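You operate a simulated robot arm through the tools that you are given. There is no shell and no other tool.

You are at the controls of a simulated robot arm. One attempt, no reset.

Task
Unstack the delivery: roll onto its peg, brown bags into the black drawer.
Fine: the roll sits down on the round plate; shut the drawer. Where these are worked on the way, their far stop is far enough and under half their travel is too little: black drawer.

It is judged by the outcome, as a careful person would: the job done as asked, and still so three seconds after it is handed in. It fails if anything else is knocked over, pushed out of place, dropped, spilled or broken.

Robot
A 7-joint arm with a two-finger parallel gripper, fixed in place. Base frame: the origin is at the foot of the arm, x ahead of it, y to its left, z up. Lengths are in m, angles in degrees, forces in N, time in s.
Its first joint turns from -166.0 to 166.0 degrees. Payload 4.4 kg.
The TCP is the grasp point between the finger pads, 0.023 m short of the fingertips. In the tool frame z runs along the fingers and y along their closing line. The gripper opens to 0.094 m. The fingers are 0.038 m wide and 0.01 m thick; the gripper's body (0.054 by 0.096 m) begins 0.039 m behind the TCP.
Orientation is that of the tool frame in the base frame, as [roll, pitch, yaw] about the fixed x, y, z axes, in that order (R = Rz(yaw) Ry(pitch) Rx(roll)). With the fingers straight down and closing along the base's y, the tool's x points along the base's -x, its y along +y and its z along -z.

Tools
- The arm moves only by the tool send_rows. Its argument "deltas" is one flat list of numbers, 7 for each row, row after row: the shift along the base's x, y, z in cm, then the turn, a rotation vector about the base's x, y, z in degrees, then the opening, from 0 (shut) to 1 (fully open). In form: [tx, ty, tz, wx, wy, wz, hand, tx, ty, tz, wx, wy, wz, hand, ...]. A call has 1 to 20 rows; each row shifts and turns the commanded pose from where the row before left it. A row lasts 0.2 s, in which the tool goes at most 0.05 m and 8.6 degrees; a call with a longer step from one row to the next is refused whole, and so is a gripper value outside its range. Where a pose cannot be reached the arm comes as near as it can. A force on the tool above 50 N (or 10 N above the force at the start of the call, whichever is more), or a blocked arm, ends the call early, and 0.2 s more pass. Each finger travels about 0.072 m/s and halts on what it meets, pressing with about 34 N; the grip force reading is that of the motor and also rises with nothing between the fingers. The clock runs only during rows and for 0.2 s after the last one: add rows that do not move to give the fingers time. The reply holds the time, the measured pose of the TCP, the force on the tool along the base axes, the opening and the grip force, in the units named above and with some noise, with the torque about the TCP (base axes, N m) and any sound that the robot's microphone picked up.
- Cameras (640 x 400 px; columns grow to the right, rows downward): "scene" is fixed at [0.0496, -0.6496, 1.7128]; the picture's right is [0.65, -0.76, 0.00], its down [-0.46, -0.39, -0.80] and it looks along [0.60, 0.52, -0.60] (base axes); focal length 311 px, centre (320, 200). "wrist" rides on the gripper at [0.086, 0.016, -0.075] in the tool frame; the picture's right is [-0.18, 0.98, 0.00], its down [-0.58, -0.11, -0.81] and it looks along [-0.79, -0.15, 0.59] (tool axes); focal length 243 px, centre (320, 200). There is no depth. A picture from a camera that has moved, and an enlarged one, comes with that camera's place and axes in the base frame and with its lens.
- grab_frame(camera): a new picture of that camera. The clock stands still meanwhile.
- close_up(camera, box): a new picture of the part [left, top, right, bottom] of that camera's present view, enlarged. The clock stands still meanwhile.
- job_done(): hands the job in; it is judged then, once.

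Places have to be worked out from the pictures, the camera data and where the tool is seen. Open the gripper and draw the arm clear of the work before you hand the job in, unless the task says otherwise.

The tools are called after "Request:" as name(argument=value, ...) on one line, values as JSON. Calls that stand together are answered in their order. send_rows: Moves the arm, as the interface text tells. Its arguments: {"type":"object","properties":{"deltas":{"type":"array","items":{"type":"number"}}},"required":["deltas"]} The other tools are called the same way: grab_frame (camera) takes a picture; close_up (camera, box) takes an enlarged picture of a part of a camera's view; job_done () hands the job in.

At the start:

```text
time_s: 0.0
tool_pos: [0.6256, 0.1773, 1.2568]
orientation: [-180.0, 0.0, 180.0]
contact_force: [0.1, -0.4, -1.9]
wrist_torque: [-0.01, -0.01, -0.01]
width: 0.0937
grasp_force: 0.0
```

scene: 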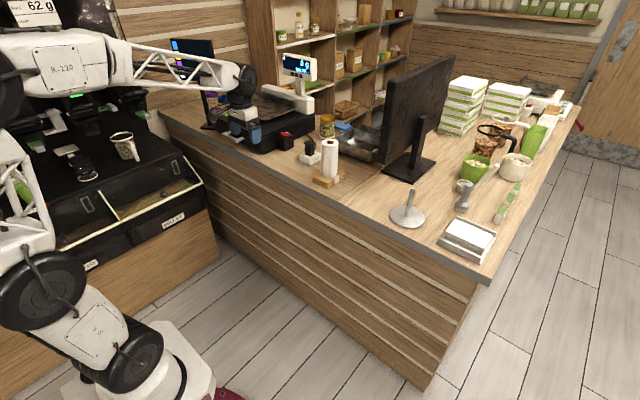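
wrist: 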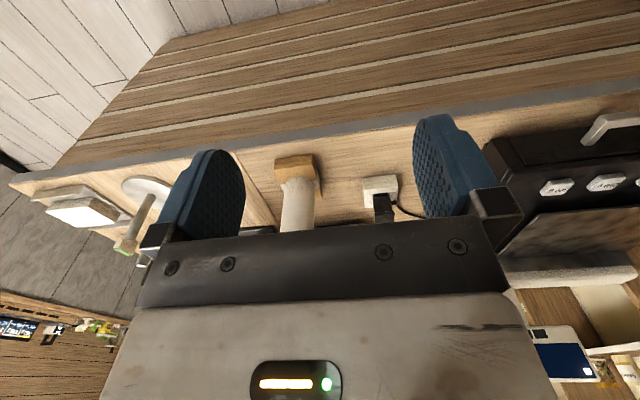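

I start by looking closely at the counter to find the delivery stack, the peg with its round plate, and the black drawer.

Request:
close_up(camera="scene", box=[280, 100, 440, 200])

Request:
close_up(camera="scene", box=[380, 150, 540, 270])

Request:
close_up(camera="scene", box=[180, 50, 340, 170])

Request:
close_up(camera="scene", box=[0, 100, 220, 280])

```text
4.00 times, centred on (360, 150) of scene
camera zoom: at [0.0496, -0.6496, 1.7128], right [0.65, -0.76, 0.0], down [-0.46, -0.39, -0.8], along [0.6, 0.52, -0.6], focal length 1244 px, centre (160, 400)
```

zoom: 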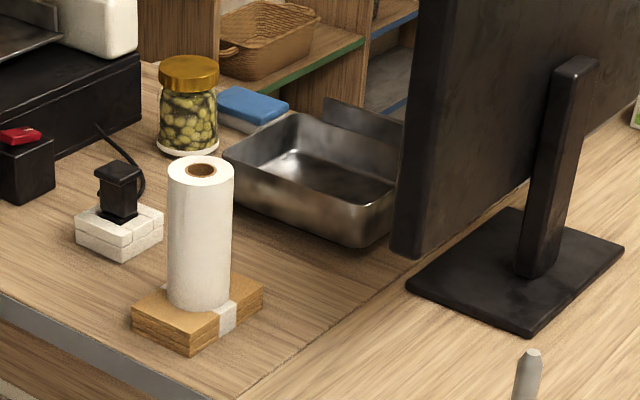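

```text
3.33 times, centred on (460, 210) of scene
camera zoom: at [0.0496, -0.6496, 1.7128], right [0.65, -0.76, 0.0], down [-0.46, -0.39, -0.8], along [0.6, 0.52, -0.6], focal length 1037 px, centre (-147, 167)
```

zoom: 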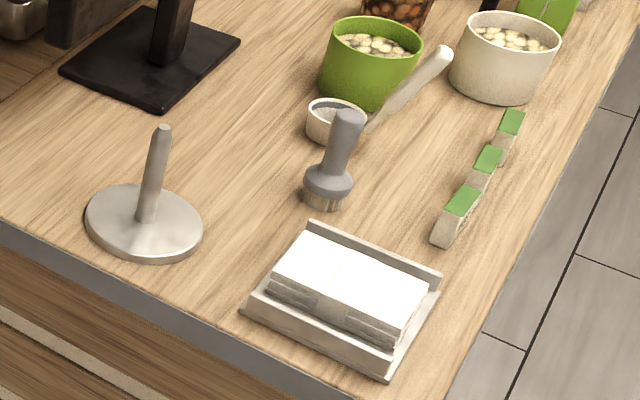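

```text
3.33 times, centred on (260, 110) of scene
camera zoom: at [0.0496, -0.6496, 1.7128], right [0.65, -0.76, 0.0], down [-0.46, -0.39, -0.8], along [0.6, 0.52, -0.6], focal length 1037 px, centre (520, 500)
```

zoom: 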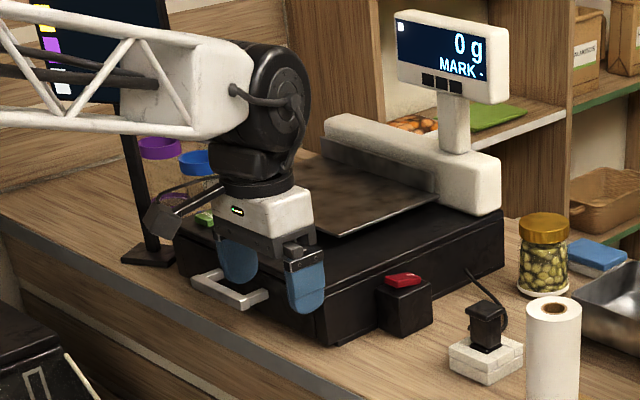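

```text
2.22 times, centred on (110, 190) of scene
camera zoom: at [0.0496, -0.6496, 1.7128], right [0.65, -0.76, 0.0], down [-0.46, -0.39, -0.8], along [0.6, 0.52, -0.6], focal length 691 px, centre (787, 222)
```

zoom: 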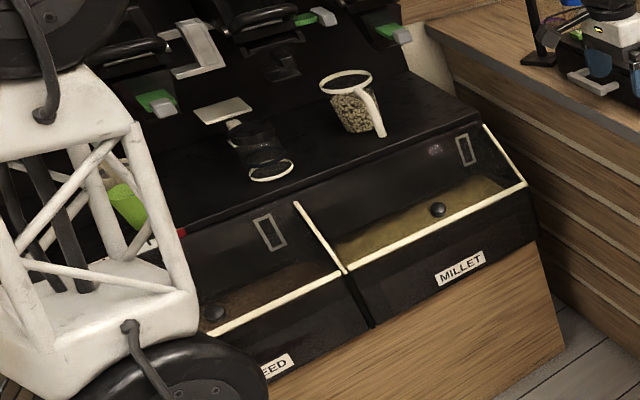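

The scene shows the roll standing on a brown bundle, a spindle with a round plate, and a black box under the scale with a metal handle. I look more closely from the wrist camera.

Request:
close_up(camera="wrist", box=[440, 80, 640, 205])

Request:
close_up(camera="wrist", box=[240, 120, 440, 245])

Request:
close_up(camera="wrist", box=[0, 140, 200, 265])

Request:
close_up(camera="scene", box=[300, 130, 360, 190])

```text
3.20 times, centred on (540, 142) of wrist
camera zoom: at [0.5385, 0.1931, 1.3328], right [0.18, 0.98, 0.0], down [0.58, -0.11, 0.81], along [0.79, -0.15, -0.59], focal length 776 px, centre (-384, 384)
```

zoom: 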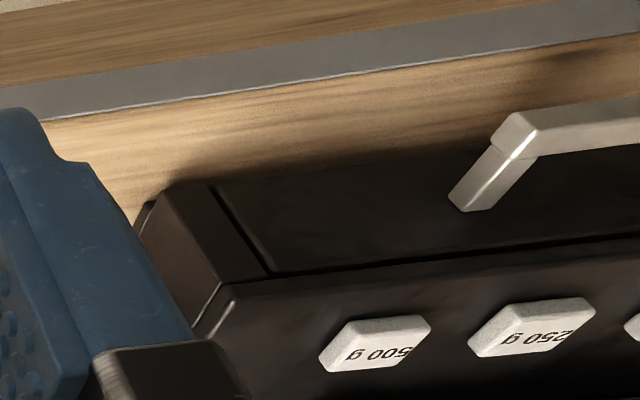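

```text
3.20 times, centred on (340, 182) of wrist
camera zoom: at [0.5385, 0.1931, 1.3328], right [0.18, 0.98, 0.0], down [0.58, -0.11, 0.81], along [0.79, -0.15, -0.59], focal length 776 px, centre (256, 256)
```

zoom: 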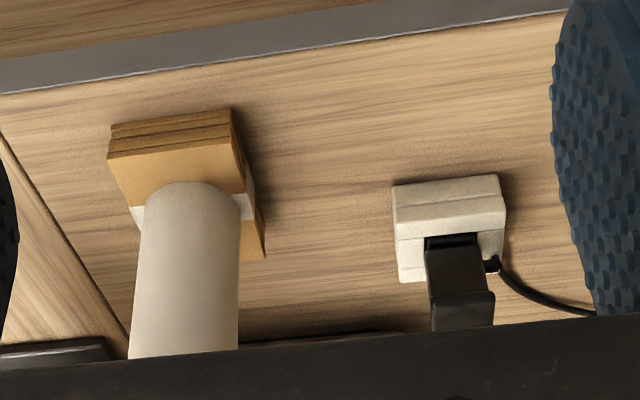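

```text
3.20 times, centred on (100, 202) of wrist
camera zoom: at [0.5385, 0.1931, 1.3328], right [0.18, 0.98, 0.0], down [0.58, -0.11, 0.81], along [0.79, -0.15, -0.59], focal length 776 px, centre (1024, 192)
```

zoom: 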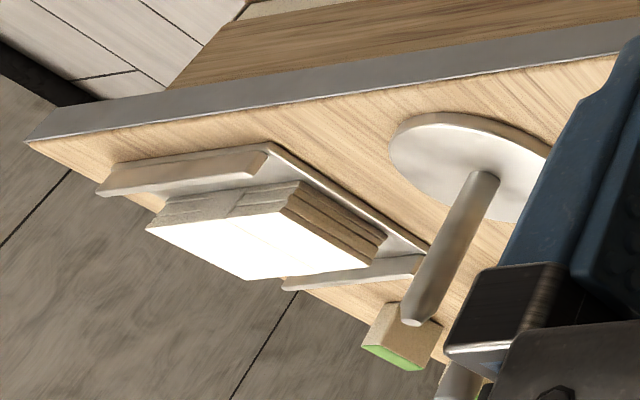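

```text
6.67 times, centred on (330, 160) of scene
camera zoom: at [0.0496, -0.6496, 1.7128], right [0.65, -0.76, 0.0], down [-0.46, -0.39, -0.8], along [0.6, 0.52, -0.6], focal length 2074 px, centre (253, 467)
```

zoom: 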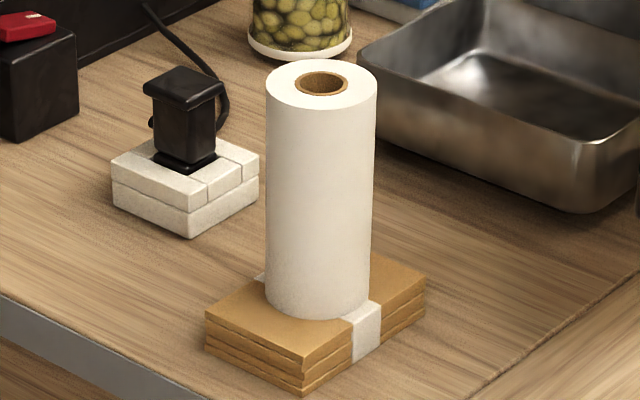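

The bundle is a single banded stack of brown bags with the roll standing on it, and the drawer front with its handle faces the robot. I move the arm left and back for better wrist views, to triangulate the drawer.

Request:
send_rows(deltas=[-2, 4, 0.5, 0, 0, 0, 1, -2, 4, 0.5, 0, 0, 0, 1, -2, 4, 0.5, 0, 0, 0, 1, -2, 4, 0.5, 0, 0, 0, 1, -2, 4, 0.5, 0, 0, 0, 1, 0, 0, 0, 0, 0, 0, 1])

Request:
grab_frame(camera="wrist")

Request:
grab_frame(camera="scene")

```text
time_s: 1.4
tool_pos: [0.5258, 0.3802, 1.2823]
orientation: [-180.0, 0.0, -180.0]
contact_force: [0.4, 0.2, 0.2]
wrist_torque: [0.01, 0.03, -0.01]
width: 0.0939
grasp_force: 0.1
```

```text
taken
camera wrist: at [0.4392, 0.3959, 1.3562], right [0.18, 0.98, 0.0], down [0.58, -0.11, 0.81], along [0.79, -0.15, -0.59], focal length 243 px, centre (320, 200)
```

wrist: 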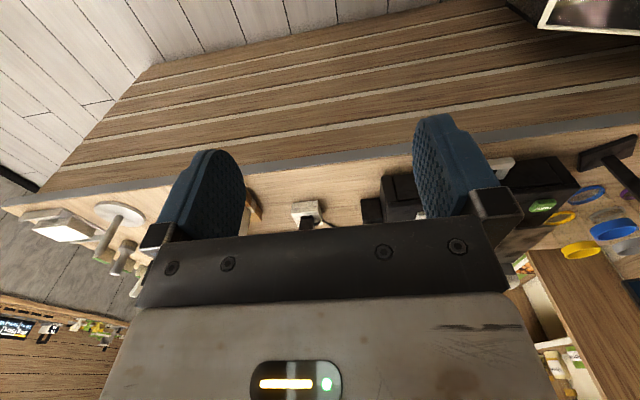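

```text
taken
```

scene: 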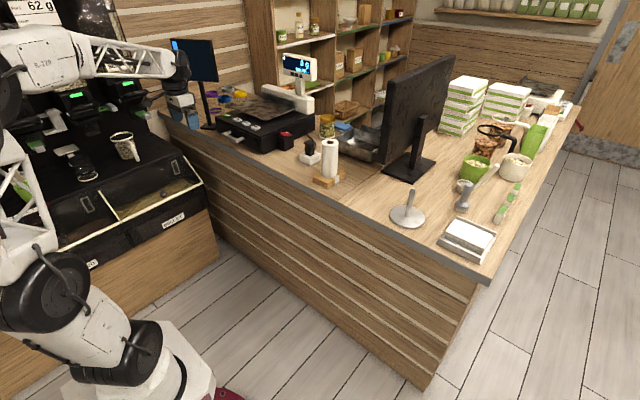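

The drawer is now unobstructed in the scene view, so I zoom in on it.

Request:
close_up(camera="scene", box=[200, 70, 340, 160])

Request:
close_up(camera="scene", box=[205, 100, 285, 155])

Request:
close_up(camera="wrist", box=[480, 120, 640, 220])

```text
4.44 times, centred on (270, 115) of scene
camera zoom: at [0.0496, -0.6496, 1.7128], right [0.65, -0.76, 0.0], down [-0.46, -0.39, -0.8], along [0.6, 0.52, -0.6], focal length 1383 px, centre (542, 578)
```

zoom: 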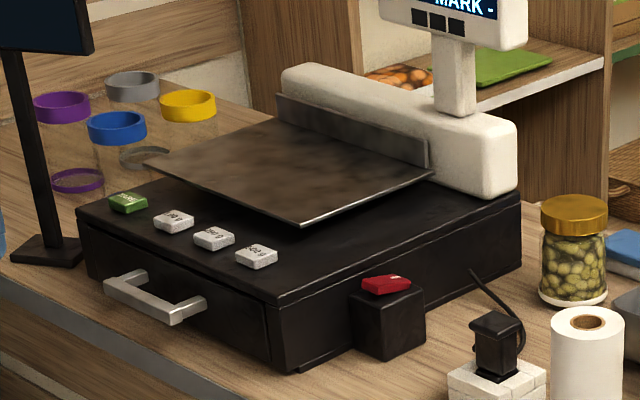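

```text
7.27 times, centred on (245, 128) of scene
camera zoom: at [0.0496, -0.6496, 1.7128], right [0.65, -0.76, 0.0], down [-0.46, -0.39, -0.8], along [0.6, 0.52, -0.6], focal length 2263 px, centre (866, 727)
```

zoom: 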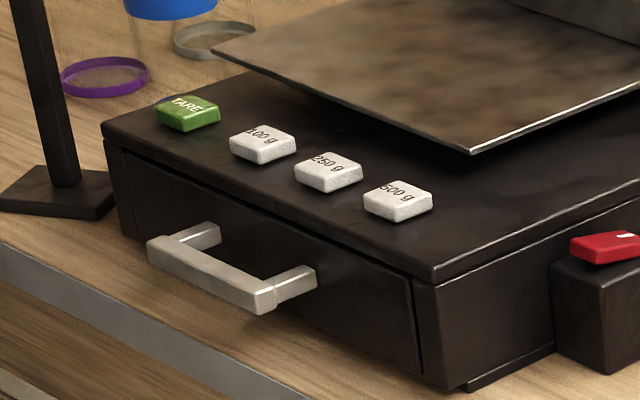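

```text
4.00 times, centred on (560, 170) of wrist
camera zoom: at [0.4392, 0.3959, 1.3562], right [0.18, 0.98, 0.0], down [0.58, -0.11, 0.81], along [0.79, -0.15, -0.59], focal length 970 px, centre (-640, 320)
```

zoom: 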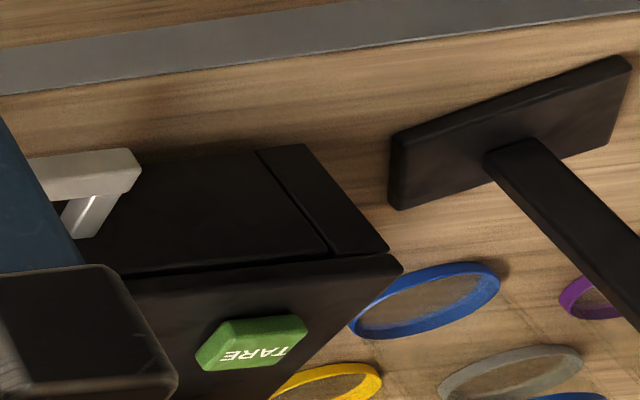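

Triangulated so far: counter at about z 0.95, peg near (0.94, −0.31) with its tip near z 1.09, roll near (0.957, 0.075) with its top near z 1.13, bundle about 0.083 m wide along y, and handle near (0.87, 0.67, 1.0). I tilt the tool about 30° outward and move in front of the roll for a precise look.

Request:
send_rows(deltas=[2.2, -3.8, -0.75, 0, -3.75, 0, 1, 2.2, -3.8, -0.75, 0, -3.75, 0, 1, 2.2, -3.8, -0.75, 0, -3.75, 0, 1, 2.2, -3.8, -0.75, 0, -3.75, 0, 1, 2.2, -3.8, -0.75, 0, -3.75, 0, 1, 2.2, -3.8, -0.75, 0, -3.75, 0, 1, 2.2, -3.8, -0.75, 0, -3.75, 0, 1, 2.2, -3.8, -0.75, 0, -3.75, 0, 1, 0, 0, 0, 0, 0, 0, 1])

Request:
grab_frame(camera="wrist")

Request:
grab_frame(camera="scene")

```text
time_s: 3.4
tool_pos: [0.7019, 0.0724, 1.2243]
orientation: [-180.0, 30.0, 180.0]
contact_force: [-1.3, 0.3, 0.8]
wrist_torque: [0.01, 0.0, -0.01]
width: 0.094
grasp_force: 0.1
```

```text
taken
camera wrist: at [0.5892, 0.0887, 1.2447], right [0.16, 0.98, 0.09], down [0.1, -0.11, 0.99], along [0.98, -0.15, -0.12], focal length 243 px, centre (320, 200)
```

wrist: 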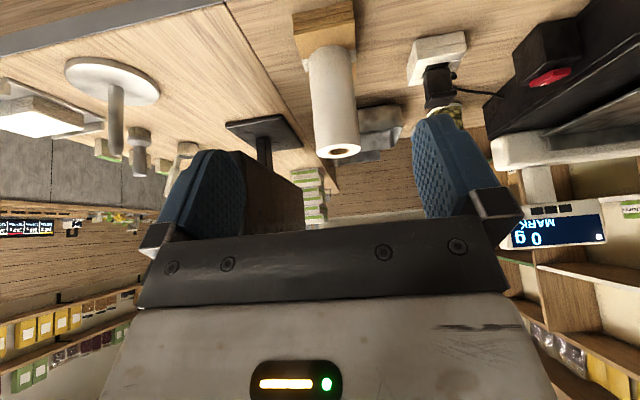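

```text
taken
```

scene: 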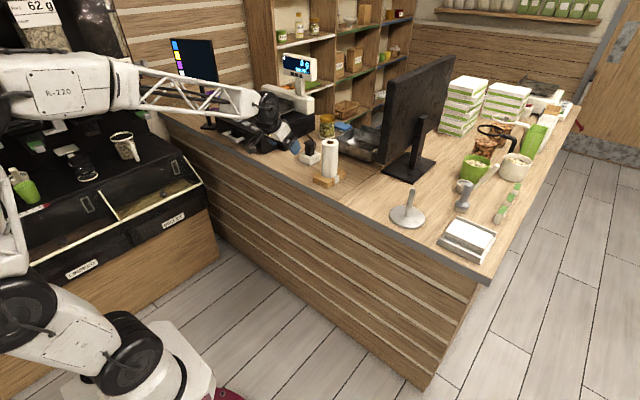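

The wrist view now shows roll, bundle and peg together; I zoom for precise pixel positions.

Request:
close_up(camera="wrist", box=[260, 0, 420, 170])

Request:
close_up(camera="wrist", box=[40, 40, 200, 170])

Request:
close_up(camera="wrist", box=[480, 0, 640, 160])

```text
2.35 times, centred on (340, 85) of wrist
camera zoom: at [0.5892, 0.0887, 1.2447], right [0.16, 0.98, 0.09], down [0.1, -0.11, 0.99], along [0.98, -0.15, -0.12], focal length 571 px, centre (273, 471)
```

zoom: 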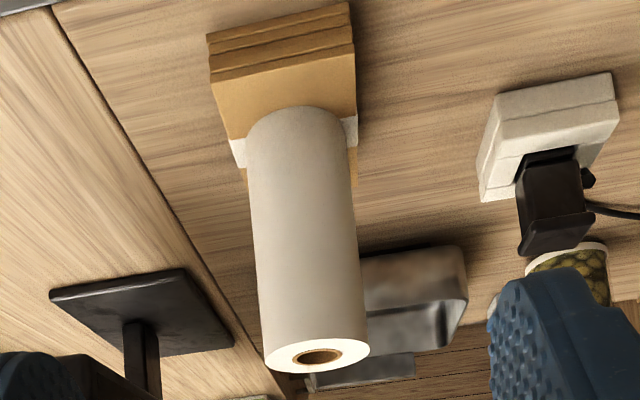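

```text
3.08 times, centred on (120, 105) of wrist
camera zoom: at [0.5892, 0.0887, 1.2447], right [0.16, 0.98, 0.09], down [0.1, -0.11, 0.99], along [0.98, -0.15, -0.12], focal length 746 px, centre (935, 492)
```

zoom: 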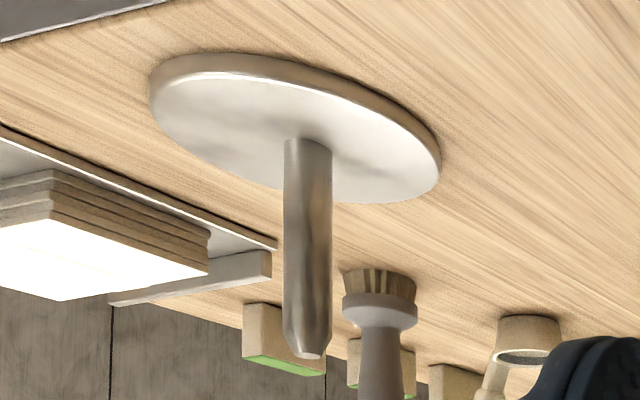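

```text
2.50 times, centred on (560, 80) of wrist
camera zoom: at [0.5892, 0.0887, 1.2447], right [0.16, 0.98, 0.09], down [0.1, -0.11, 0.99], along [0.98, -0.15, -0.12], focal length 606 px, centre (-280, 500)
```

zoom: 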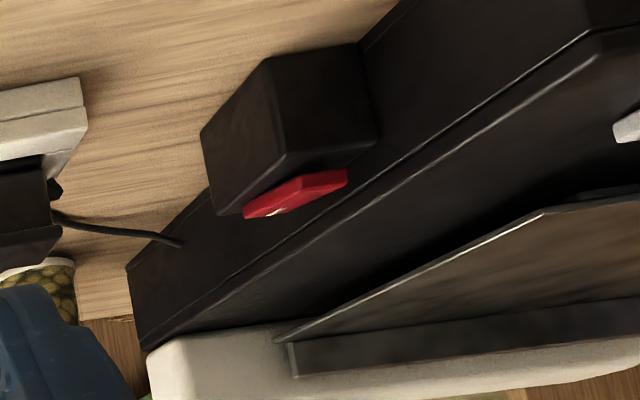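

Refined estimates: roll axis (0.9495, 0.070), top z 1.134, diameter 0.069; peg axis (0.941, −0.3135), tip z 1.086, plate z 0.962. I approach the roll from the front at upper height, stopping short to check.

Request:
send_rows(deltas=[3.7, -0.05, -2.8, 0, 0, 0, 1, 3.7, -0.05, -2.8, 0, 0, 0, 1, 3.7, -0.05, -2.8, 0, 0, 0, 1, 3.3, -0.05, -2.6, 0, 0, 0, 1, 0, 0, 0, 0, 0, 0, 1])

Request:
grab_frame(camera="wrist")

Request:
close_up(camera="scene", box=[260, 100, 400, 200])

```text
time_s: 4.6
tool_pos: [0.8439, 0.0699, 1.1133]
orientation: [-179.9, 30.0, -180.0]
contact_force: [-0.7, -1.0, -0.1]
wrist_torque: [-0.02, -0.02, 0.0]
width: 0.0939
grasp_force: 0.1
```

```text
taken
camera wrist: at [0.7312, 0.0855, 1.1344], right [0.16, 0.98, 0.09], down [0.1, -0.11, 0.99], along [0.98, -0.15, -0.12], focal length 243 px, centre (320, 200)
```

wrist: 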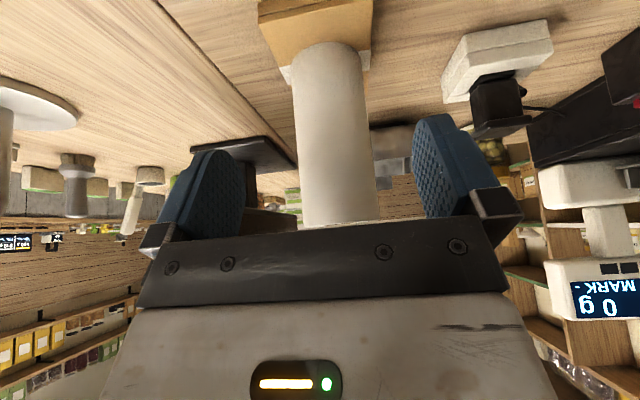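

```text
4.00 times, centred on (330, 150) of scene
camera zoom: at [0.0496, -0.6496, 1.7128], right [0.65, -0.76, 0.0], down [-0.46, -0.39, -0.8], along [0.6, 0.52, -0.6], focal length 1244 px, centre (280, 400)
```

zoom: 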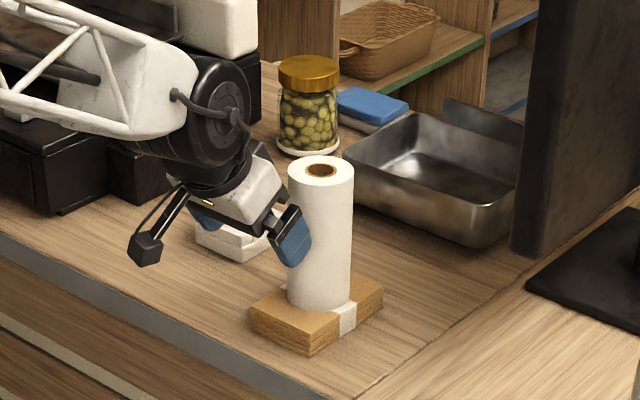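

The roll is centred between the fingers in y (0.0706 vs TCP 0.070). I advance about 10 cm in x so the fingers straddle the roll, staying just below its top.

Request:
send_rows(deltas=[2.5, 0.02, 0.1, 0, 0, 0, 1, 2.5, 0.02, 0.1, 0, 0, 0, 1, 2.5, 0.02, 0, 0, 0, 0, 1, 2.5, 0, 0, 0, 0, 0, 1, 0, 0, 0, 0, 0, 0, 1])

Request:
grab_frame(camera="wrist")

Request:
close_up(camera="scene", box=[260, 100, 400, 200])

```text
time_s: 5.8
tool_pos: [0.9466, 0.0721, 1.1158]
orientation: [-180.0, 30.0, 180.0]
contact_force: [0.4, 0.3, -0.3]
wrist_torque: [0.01, 0.01, -0.02]
width: 0.0938
grasp_force: 0.2
```

```text
taken
camera wrist: at [0.8334, 0.0881, 1.1361], right [0.16, 0.98, 0.09], down [0.1, -0.11, 0.99], along [0.98, -0.15, -0.12], focal length 243 px, centre (320, 200)
```

wrist: 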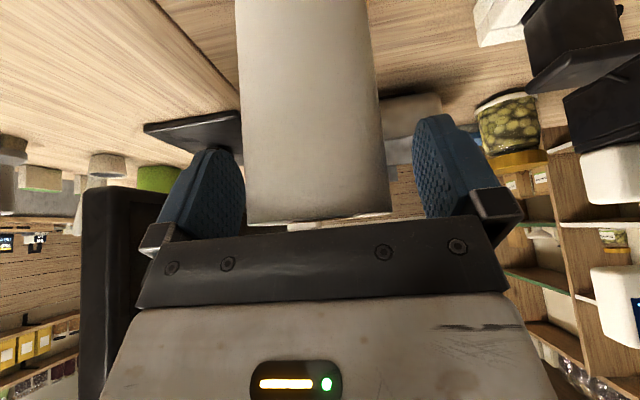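

```text
4.00 times, centred on (330, 150) of scene
camera zoom: at [0.0496, -0.6496, 1.7128], right [0.65, -0.76, 0.0], down [-0.46, -0.39, -0.8], along [0.6, 0.52, -0.6], focal length 1244 px, centre (280, 400)
```

zoom: 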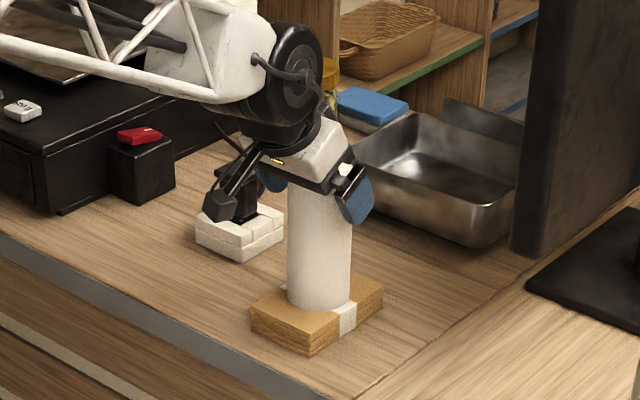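

The roll is centred between the pads with clearance to the palm. I close the gripper on it.

Request:
send_rows(deltas=[0, 0, 0, 0, 0, 0, 0.5, 0, 0, 0, 0, 0, 0, 0.4, 0, 0, 0, 0, 0, 0, 0.4, 0, 0, 0, 0, 0, 0, 0.4])

```text
time_s: 6.8
tool_pos: [0.9455, 0.0715, 1.1149]
orientation: [-180.0, 30.1, 179.9]
contact_force: [2.0, -2.3, 3.4]
wrist_torque: [-0.28, -0.14, 0.07]
width: 0.0668
grasp_force: 33.8
```

Gripped at 0.067 m with full force. I lift gently a couple of centimetres and check that only the roll comes up.

Request:
send_rows(deltas=[0, 0, 1, 0, 0, 0, 0.4, 0, 0, 1, 0, 0, 0, 0.4, 0, 0, 1, 0, 0, 0, 0.4, 0, 0, 0, 0, 0, 0, 0.4])

Request:
close_up(camera="scene", box=[260, 100, 400, 200])

Request:
grab_frame(camera="wrist")

```text
time_s: 7.8
tool_pos: [0.9448, 0.0723, 1.1459]
orientation: [-180.0, 29.9, -180.0]
contact_force: [0.2, -1.4, -3.1]
wrist_torque: [0.02, 0.03, 0.0]
width: 0.0666
grasp_force: 34.2
```

```text
4.00 times, centred on (330, 150) of scene
camera zoom: at [0.0496, -0.6496, 1.7128], right [0.65, -0.76, 0.0], down [-0.46, -0.39, -0.8], along [0.6, 0.52, -0.6], focal length 1244 px, centre (280, 400)
```

zoom: 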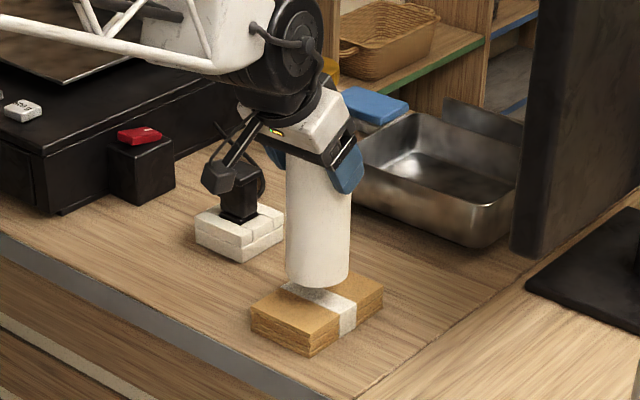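

```text
taken
camera wrist: at [0.8325, 0.0877, 1.1668], right [0.16, 0.98, 0.09], down [0.1, -0.11, 0.99], along [0.98, -0.15, -0.12], focal length 243 px, centre (320, 200)
```

wrist: 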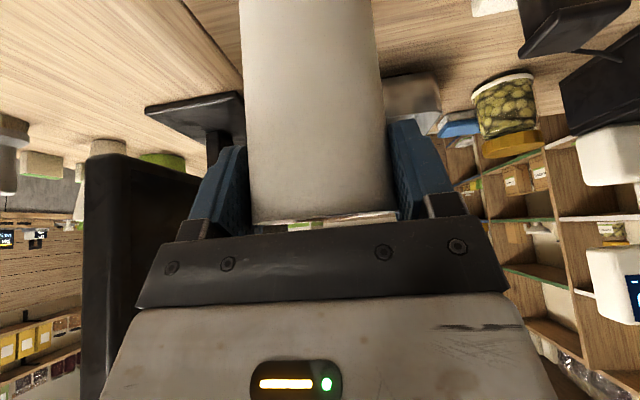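

Only the roll came up and it hangs vertically. I raise it well above the peg tip (bottom at about 1.12) and carry it sideways over the peg.

Request:
send_rows(deltas=[0, 0, 2, 0, 0, 0, 0.4, 0, 0, 3, 0, 0, 0, 0.4, 0, 0, 3, 0, 0, 0, 0.4, 0, 0, 3, 0, 0, 0, 0.4, 0, -1.5, 0, 0, 0, 0, 0.4, 0, -2.5, 0, 0, 0, 0, 0.4, -0.1, -3.5, 0, 0, 0, 0, 0.4, -0.1, -3.5, 0, 0, 0, 0, 0.4, -0.1, -3.5, 0, 0, 0, 0, 0.4, -0.1, -3.5, 0, 0, 0, 0, 0.4, -0.1, -3.5, 0, 0, 0, 0, 0.4, -0.1, -3.5, 0, 0, 0, 0, 0.4, -0.1, -3.5, 0, 0, 0, 0, 0.4, -0.1, -3.5, 0, 0, 0, 0, 0.4, -0.06, -3, 0, 0, 0, 0, 0.4, 0, -2, 0, 0, 0, 0, 0.4, 0, 0, 0, 0, 0, 0, 0.4])

Request:
grab_frame(camera="wrist")

Request:
close_up(camera="scene", box=[340, 120, 480, 240])

```text
time_s: 11.4
tool_pos: [0.9348, -0.2986, 1.2545]
orientation: [-180.0, 30.0, -180.0]
contact_force: [-0.1, 0.1, -2.0]
wrist_torque: [-0.02, 0.0, -0.02]
width: 0.0667
grasp_force: 33.3
```

```text
taken
camera wrist: at [0.8247, -0.2828, 1.2763], right [0.16, 0.98, 0.09], down [0.1, -0.11, 0.99], along [0.98, -0.15, -0.12], focal length 243 px, centre (320, 200)
```

wrist: 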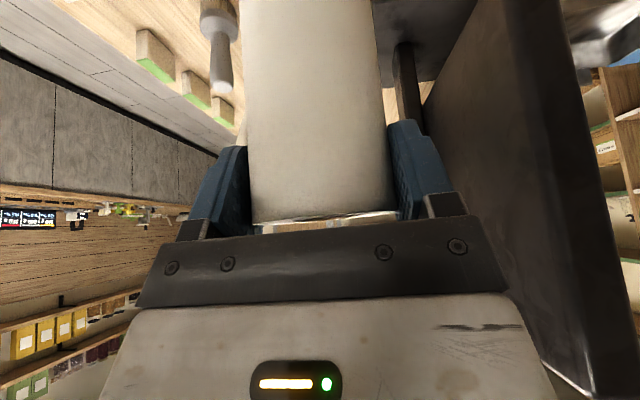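

```text
3.33 times, centred on (410, 180) of scene
camera zoom: at [0.0496, -0.6496, 1.7128], right [0.65, -0.76, 0.0], down [-0.46, -0.39, -0.8], along [0.6, 0.52, -0.6], focal length 1037 px, centre (20, 267)
```

zoom: 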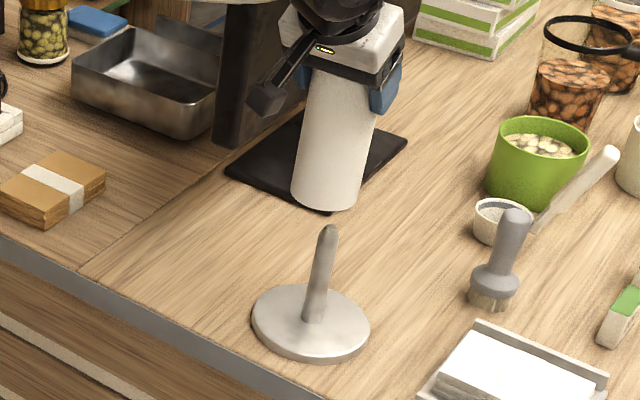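

The roll is over the plate area, about 1.5 cm short in y as intended. I zoom in on the roll bottom and peg tip to refine alignment.

Request:
close_up(camera="scene", box=[390, 160, 450, 235])

Request:
close_up(camera="scene", box=[400, 125, 460, 200])

```text
5.33 times, centred on (420, 198) of scene
camera zoom: at [0.0496, -0.6496, 1.7128], right [0.65, -0.76, 0.0], down [-0.46, -0.39, -0.8], along [0.6, 0.52, -0.6], focal length 1659 px, centre (-213, 213)
```

zoom: 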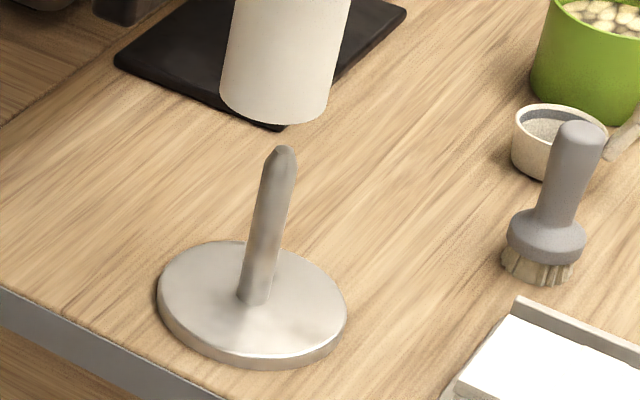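

```text
5.33 times, centred on (430, 162) of scene
camera zoom: at [0.0496, -0.6496, 1.7128], right [0.65, -0.76, 0.0], down [-0.46, -0.39, -0.8], along [0.6, 0.52, -0.6], focal length 1659 px, centre (-267, 400)
```

zoom: 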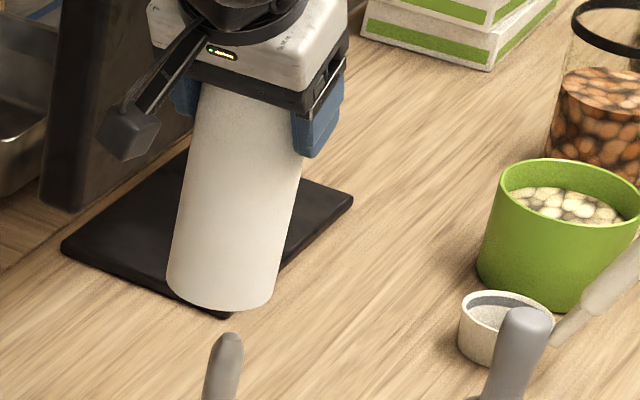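

Scene check matches the prediction to ~1 mm in the camera's right direction. I shift the remaining 1.5 cm in y and re-examine before lowering.

Request:
send_rows(deltas=[0, -0.8, 0, 0, 0, 0, 0.4, 0, -0.74, 0, 0, 0, 0, 0.4, 0, 0, 0, 0, 0, 0, 0.4, 0, 0, 0, 0, 0, 0, 0.4])

Request:
close_up(camera="scene", box=[390, 160, 450, 235])

Request:
close_up(camera="wrist", box=[200, 0, 440, 150])

```text
time_s: 12.4
tool_pos: [0.9382, -0.3125, 1.2555]
orientation: [180.0, 30.1, -180.0]
contact_force: [0.2, 0.2, -4.1]
wrist_torque: [0.03, -0.02, 0.0]
width: 0.0669
grasp_force: 34.6
```

```text
5.33 times, centred on (420, 198) of scene
camera zoom: at [0.0496, -0.6496, 1.7128], right [0.65, -0.76, 0.0], down [-0.46, -0.39, -0.8], along [0.6, 0.52, -0.6], focal length 1659 px, centre (-213, 213)
```

zoom: 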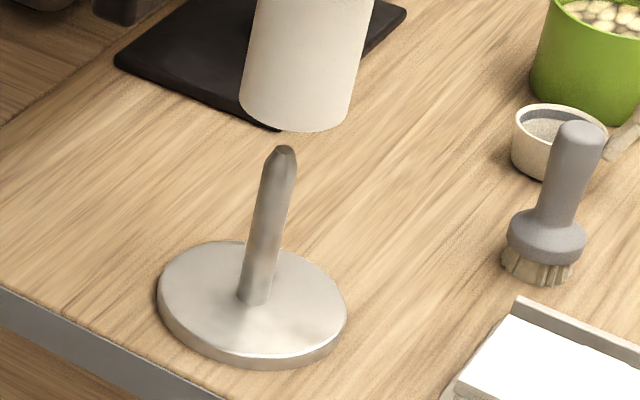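

```text
2.67 times, centred on (320, 75) of wrist
camera zoom: at [0.8248, -0.2969, 1.2765], right [0.16, 0.98, 0.09], down [0.1, -0.11, 0.99], along [0.98, -0.15, -0.12], focal length 647 px, centre (320, 533)
```

zoom: 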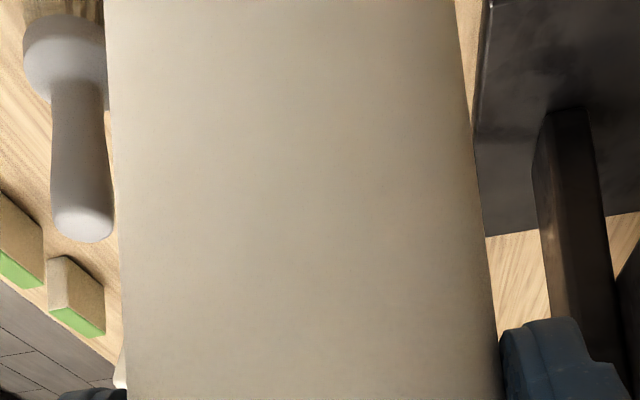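

Horizontal alignment matches in the image. To tell whether the roll's bottom is higher or further than assumed, I check the bundle's height in the scene view.

Request:
close_up(camera="scene", box=[300, 155, 360, 195])

Request:
close_up(camera="scene", box=[400, 120, 450, 200])

```text
10.00 times, centred on (330, 175) of scene
camera zoom: at [0.0496, -0.6496, 1.7128], right [0.65, -0.76, 0.0], down [-0.46, -0.39, -0.8], along [0.6, 0.52, -0.6], focal length 3111 px, centre (220, 450)
```

zoom: 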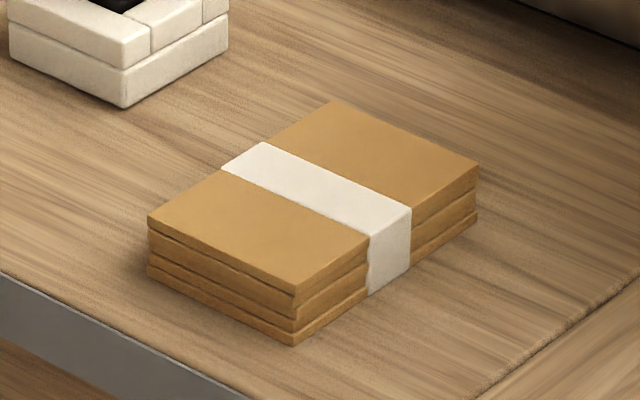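

```text
5.00 times, centred on (425, 160) of scene
camera zoom: at [0.0496, -0.6496, 1.7128], right [0.65, -0.76, 0.0], down [-0.46, -0.39, -0.8], along [0.6, 0.52, -0.6], focal length 1556 px, centre (-205, 400)
```

zoom: 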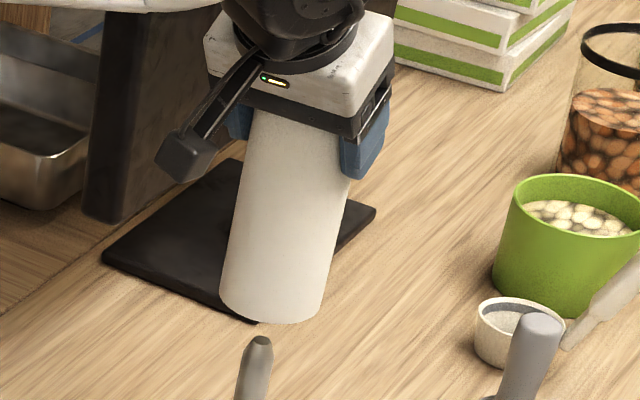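

The bundle is about 0.03 m high as assumed, so the alignment estimate stands. I lower the roll by 2.5 cm to just above the peg tip and compare them directly.

Request:
send_rows(deltas=[0, 0, -1, 0, 0, 0, 0.4, 0, 0, -1, 0, 0, 0, 0.4, 0, 0, -0.5, 0, 0, 0, 0.4, 0, 0, 0, 0, 0, 0, 0.4])

Request:
close_up(camera="scene", box=[395, 160, 445, 220])

```text
time_s: 13.4
tool_pos: [0.9365, -0.3129, 1.2314]
orientation: [180.0, 30.0, 180.0]
contact_force: [0.0, 0.6, -2.4]
wrist_torque: [0.0, 0.01, -0.03]
width: 0.0664
grasp_force: 34.0
```

```text
6.67 times, centred on (420, 190) of scene
camera zoom: at [0.0496, -0.6496, 1.7128], right [0.65, -0.76, 0.0], down [-0.46, -0.39, -0.8], along [0.6, 0.52, -0.6], focal length 2074 px, centre (-347, 267)
```

zoom: 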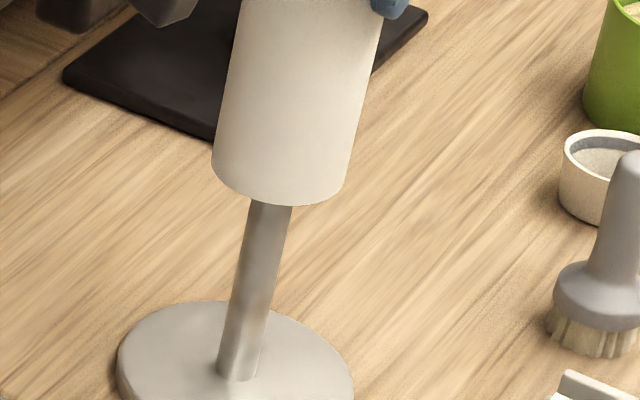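

Roll bottom and the peg axis line up in the image. I lower in small steps and watch the contact force as the peg enters the core.

Request:
send_rows(deltas=[0, 0, -0.5, 0, 0, 0, 0.4, 0, 0, -0.5, 0, 0, 0, 0.4, 0, 0, -0.5, 0, 0, 0, 0.4, 0, 0, 0, 0, 0, 0, 0.4])

Request:
close_up(camera="scene", box=[395, 160, 445, 220])

```text
time_s: 14.4
tool_pos: [0.9364, -0.3127, 1.2151]
orientation: [179.9, 30.0, -180.0]
contact_force: [-0.9, 0.4, -2.7]
wrist_torque: [0.05, 0.02, -0.01]
width: 0.0666
grasp_force: 34.3
```

```text
6.67 times, centred on (420, 190) of scene
camera zoom: at [0.0496, -0.6496, 1.7128], right [0.65, -0.76, 0.0], down [-0.46, -0.39, -0.8], along [0.6, 0.52, -0.6], focal length 2074 px, centre (-347, 267)
```

zoom: 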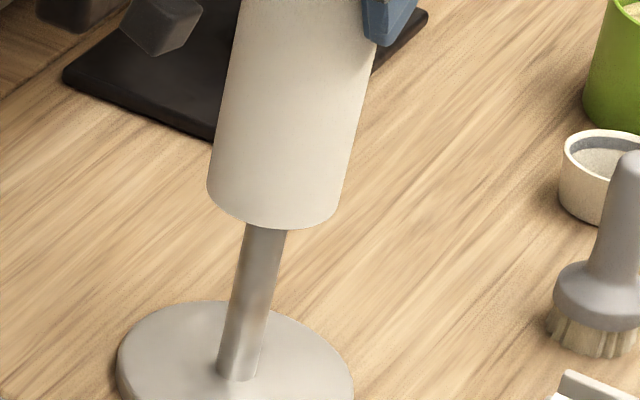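

No contact force yet at about the tip height. I continue down in small steps.

Request:
send_rows(deltas=[0, 0, -0.4, 0, 0, 0, 0.4, 0, 0, -0.4, 0, 0, 0, 0.4, 0, 0, -0.4, 0, 0, 0, 0.4, 0, 0, 0, 0, 0, 0, 0.4])

Request:
close_up(camera="scene", box=[395, 160, 445, 220])

```text
time_s: 15.4
tool_pos: [0.9362, -0.3131, 1.2026]
orientation: [180.0, 29.9, -179.9]
contact_force: [-0.1, 0.2, -2.9]
wrist_torque: [0.0, 0.02, -0.02]
width: 0.067
grasp_force: 34.1
```

```text
6.67 times, centred on (420, 190) of scene
camera zoom: at [0.0496, -0.6496, 1.7128], right [0.65, -0.76, 0.0], down [-0.46, -0.39, -0.8], along [0.6, 0.52, -0.6], focal length 2074 px, centre (-347, 267)
```

zoom: 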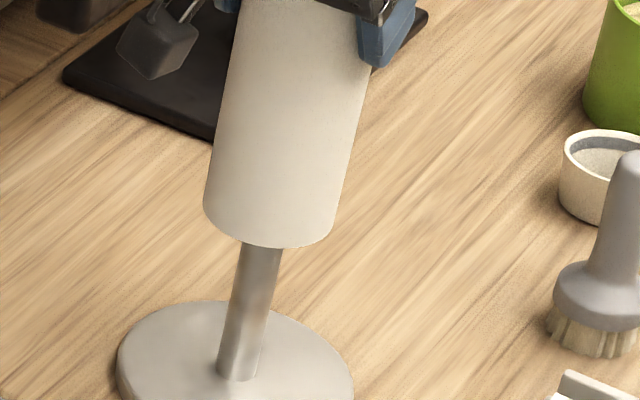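

Still only the roll's own weight on the sensor, and the bottom is now below the tip height, so the peg is inside the core. I keep lowering.

Request:
send_rows(deltas=[0, 0, -0.6, 0, 0, 0, 0.4, 0, 0, -0.6, 0, 0, 0, 0.4, 0, 0, -0.6, 0, 0, 0, 0.4, 0, 0, -0.6, 0, 0, 0, 0.4, 0, 0, 0, 0, 0, 0, 0.4])

Request:
close_up(camera="scene", box=[390, 160, 450, 235])

```text
time_s: 16.6
tool_pos: [0.9363, -0.3139, 1.1791]
orientation: [-179.9, 29.9, -179.9]
contact_force: [-1.0, -0.4, -3.0]
wrist_torque: [-0.05, 0.0, 0.01]
width: 0.067
grasp_force: 34.2
```

```text
5.33 times, centred on (420, 198) of scene
camera zoom: at [0.0496, -0.6496, 1.7128], right [0.65, -0.76, 0.0], down [-0.46, -0.39, -0.8], along [0.6, 0.52, -0.6], focal length 1659 px, centre (-213, 213)
```

zoom: 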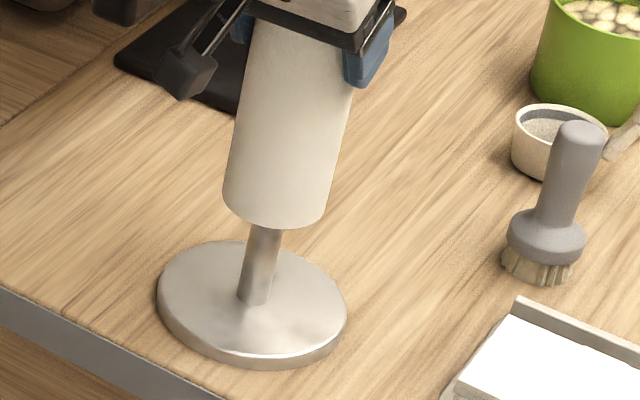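

About 3.5 cm of peg is inside the core with no resistance. I lower another 7 cm toward the plate.

Request:
send_rows(deltas=[0, 0, -1, 0, 0, 0, 0.4, 0, 0, -1, 0, 0, 0, 0.4, 0, 0, -1, 0, 0, 0, 0.4, 0, 0, -1, 0, 0, 0, 0.4, 0, 0, -1, 0, 0, 0, 0.4, 0, 0, -1, 0, 0, 0, 0.4, 0, 0, -1, 0, 0, 0, 0.4, 0, 0, 0, 0, 0, 0, 0.4])

Request:
close_up(camera="scene", box=[390, 160, 450, 235])

```text
time_s: 18.4
tool_pos: [0.9366, -0.3151, 1.1084]
orientation: [-179.9, 30.0, -180.0]
contact_force: [0.0, -0.3, -2.0]
wrist_torque: [0.01, 0.02, 0.02]
width: 0.067
grasp_force: 34.1
```

```text
5.33 times, centred on (420, 198) of scene
camera zoom: at [0.0496, -0.6496, 1.7128], right [0.65, -0.76, 0.0], down [-0.46, -0.39, -0.8], along [0.6, 0.52, -0.6], focal length 1659 px, centre (-213, 213)
```

zoom: 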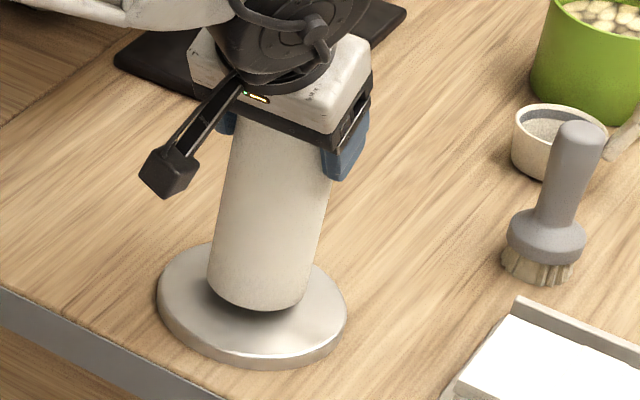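

The roll is roughly 1–1.5 cm above the plate. I lower in fine steps until contact shows in the force reading.

Request:
send_rows(deltas=[0, 0, -0.4, 0, 0, 0, 0.4, 0, 0, -0.4, 0, 0, 0, 0.4, 0, 0, -0.2, 0, 0, 0, 0.4, 0, 0, 0, 0, 0, 0, 0.4])

```text
time_s: 19.4
tool_pos: [0.9353, -0.3139, 1.1001]
orientation: [-180.0, 29.9, 180.0]
contact_force: [0.0, 0.0, -3.1]
wrist_torque: [0.01, 0.0, 0.02]
width: 0.0668
grasp_force: 34.0
```

Request:
send_rows(deltas=[0, 0, -0.2, 0, 0, 0, 0.4, 0, 0, -0.2, 0, 0, 0, 0.4, 0, 0, 0, 0, 0, 0, 0.4])

Request:
close_up(camera="scene", box=[390, 160, 450, 235])

```text
time_s: 20.2
tool_pos: [0.9363, -0.3136, 1.0948]
orientation: [180.0, 30.0, 180.0]
contact_force: [-0.2, -0.5, -1.1]
wrist_torque: [-0.08, 0.01, -0.01]
width: 0.0669
grasp_force: 34.2
```

```text
5.33 times, centred on (420, 198) of scene
camera zoom: at [0.0496, -0.6496, 1.7128], right [0.65, -0.76, 0.0], down [-0.46, -0.39, -0.8], along [0.6, 0.52, -0.6], focal length 1659 px, centre (-213, 213)
```

zoom: 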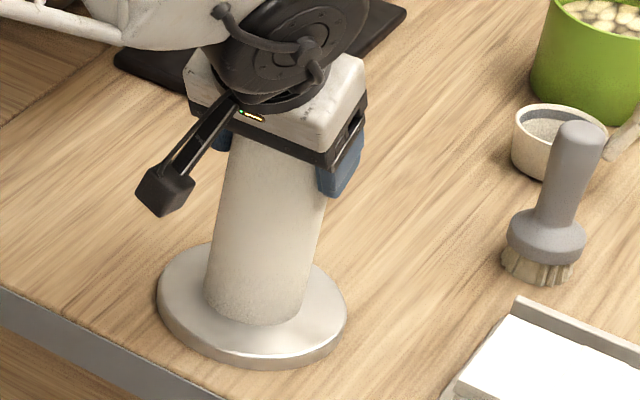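

Force is just starting to change, so the roll should be about touching the plate. I go down another few millimetres to confirm seating.

Request:
send_rows(deltas=[0, 0, -0.2, 0, 0, 0, 0.4, 0, 0, 0, 0, 0, 0, 0.4])

Request:
send_rows(deltas=[0, 0, -0.2, 0, 0, 0, 0.4, 0, 0, 0, 0, 0, 0, 0.4])

```text
time_s: 20.8
tool_pos: [0.9363, -0.3136, 1.0946]
orientation: [-179.9, 30.1, 179.9]
contact_force: [-3.0, 3.9, 19.3]
wrist_torque: [0.81, 0.77, 0.01]
width: 0.0668
grasp_force: 33.8
```

```text
time_s: 21.4
tool_pos: [0.937, -0.3146, 1.0932]
orientation: [-179.9, 30.2, -180.0]
contact_force: [2.1, -0.6, 32.6]
wrist_torque: [0.63, -0.19, -0.06]
width: 0.0669
grasp_force: 34.1
```

Contact force rose to about 30 N: the roll is seated on the plate. I ease off 3 mm, open the fingers and hold.

Request:
send_rows(deltas=[0, 0, 0.3, 0, 0, 0, 0.4, 0, 0, 0, 0, 0, 0, 0.7, 0, 0, 0, 0, 0, 0, 0.9, 0, 0, 0, 0, 0, 0, 1, 0, 0, 0, 0, 0, 0, 1, 0, 0, 0, 0, 0, 0, 1])

Request:
grab_frame(camera="wrist")

Request:
close_up(camera="scene", box=[390, 150, 450, 235])

```text
time_s: 22.8
tool_pos: [0.9351, -0.3135, 1.0941]
orientation: [-180.0, 30.0, 179.9]
contact_force: [0.5, -0.5, 0.6]
wrist_torque: [0.01, 0.0, 0.0]
width: 0.0941
grasp_force: 0.0
```

```text
taken
camera wrist: at [0.8239, -0.2978, 1.1159], right [0.16, 0.98, 0.09], down [0.1, -0.11, 0.99], along [0.98, -0.15, -0.12], focal length 243 px, centre (320, 200)
```

wrist: 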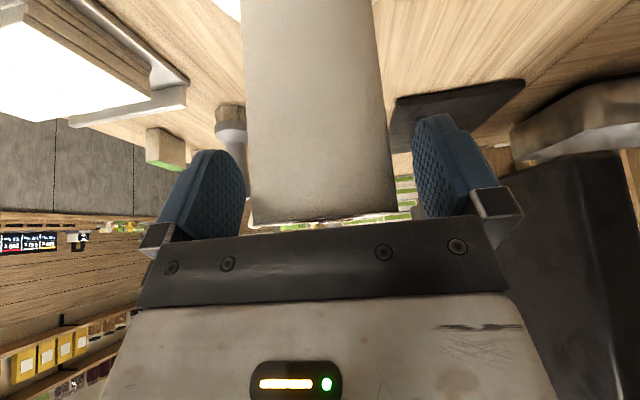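

```text
4.71 times, centred on (420, 192) of scene
camera zoom: at [0.0496, -0.6496, 1.7128], right [0.65, -0.76, 0.0], down [-0.46, -0.39, -0.8], along [0.6, 0.52, -0.6], focal length 1464 px, centre (-151, 235)
```

zoom: 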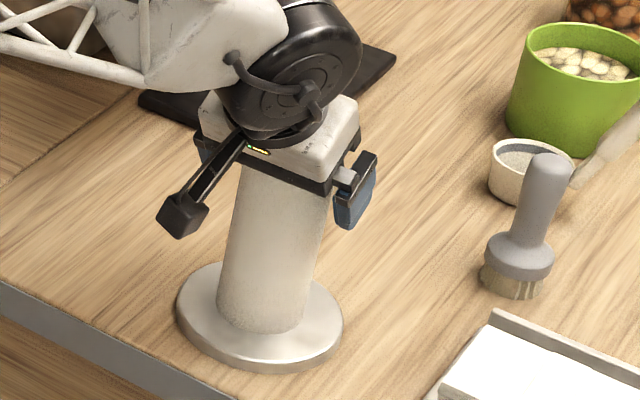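

The roll stands freely on the plate. I back the fingers straight out in −x, then rise and view.

Request:
send_rows(deltas=[-1.5, 0, 0, 0, 0, 0, 1, -2.5, 0, 0, 0, 0, 0, 1, -2.5, 0, 0, 0, 0, 0, 1, -3, 0, 0, 0, 0, 0, 1, -3, 0, 0, 0, 0, 0, 1, -3, 0, 2, 0, 0, 0, 1, -3, 0, 3, 0, 0, 0, 1, 0, 0, 3, 0, 0, 0, 1, 0, 0, 0, 0, 0, 0, 1])

Request:
grab_frame(camera="wrist")

Request:
grab_frame(camera="scene")

Request:
close_up(camera="scene", box=[380, 140, 450, 235])

```text
time_s: 24.8
tool_pos: [0.7525, -0.3131, 1.1748]
orientation: [179.9, 30.0, -180.0]
contact_force: [0.5, -0.4, 0.3]
wrist_torque: [-0.02, 0.01, 0.03]
width: 0.094
grasp_force: 0.0
```

```text
taken
camera wrist: at [0.64, -0.2972, 1.1956], right [0.16, 0.98, 0.09], down [0.1, -0.11, 0.99], along [0.98, -0.15, -0.12], focal length 243 px, centre (320, 200)
```

wrist: 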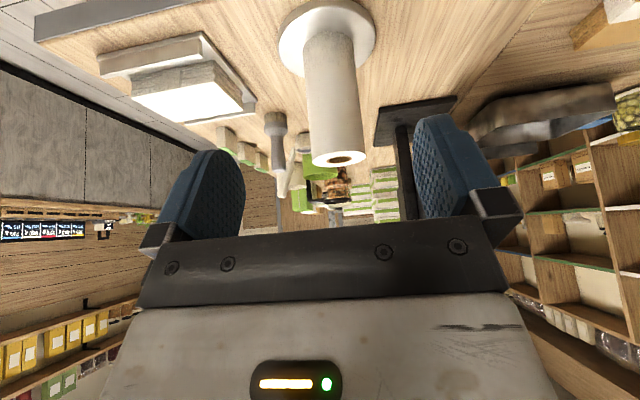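

```text
taken
```

scene: 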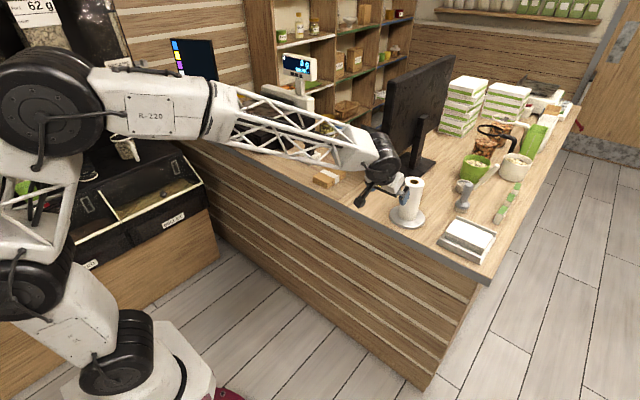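

```text
4.21 times, centred on (415, 188) of scene
camera zoom: at [0.0496, -0.6496, 1.7128], right [0.65, -0.76, 0.0], down [-0.46, -0.39, -0.8], along [0.6, 0.52, -0.6], focal length 1310 px, centre (-80, 253)
```

zoom: 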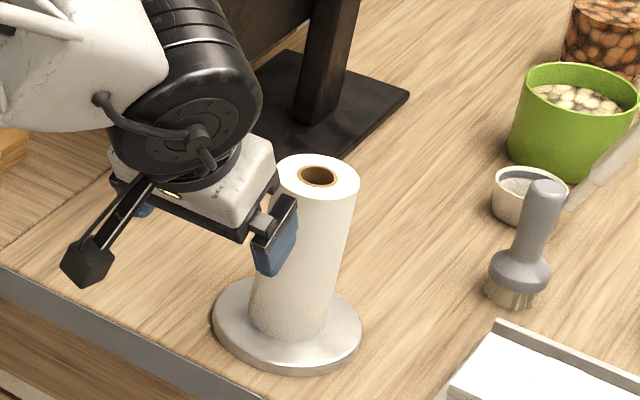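

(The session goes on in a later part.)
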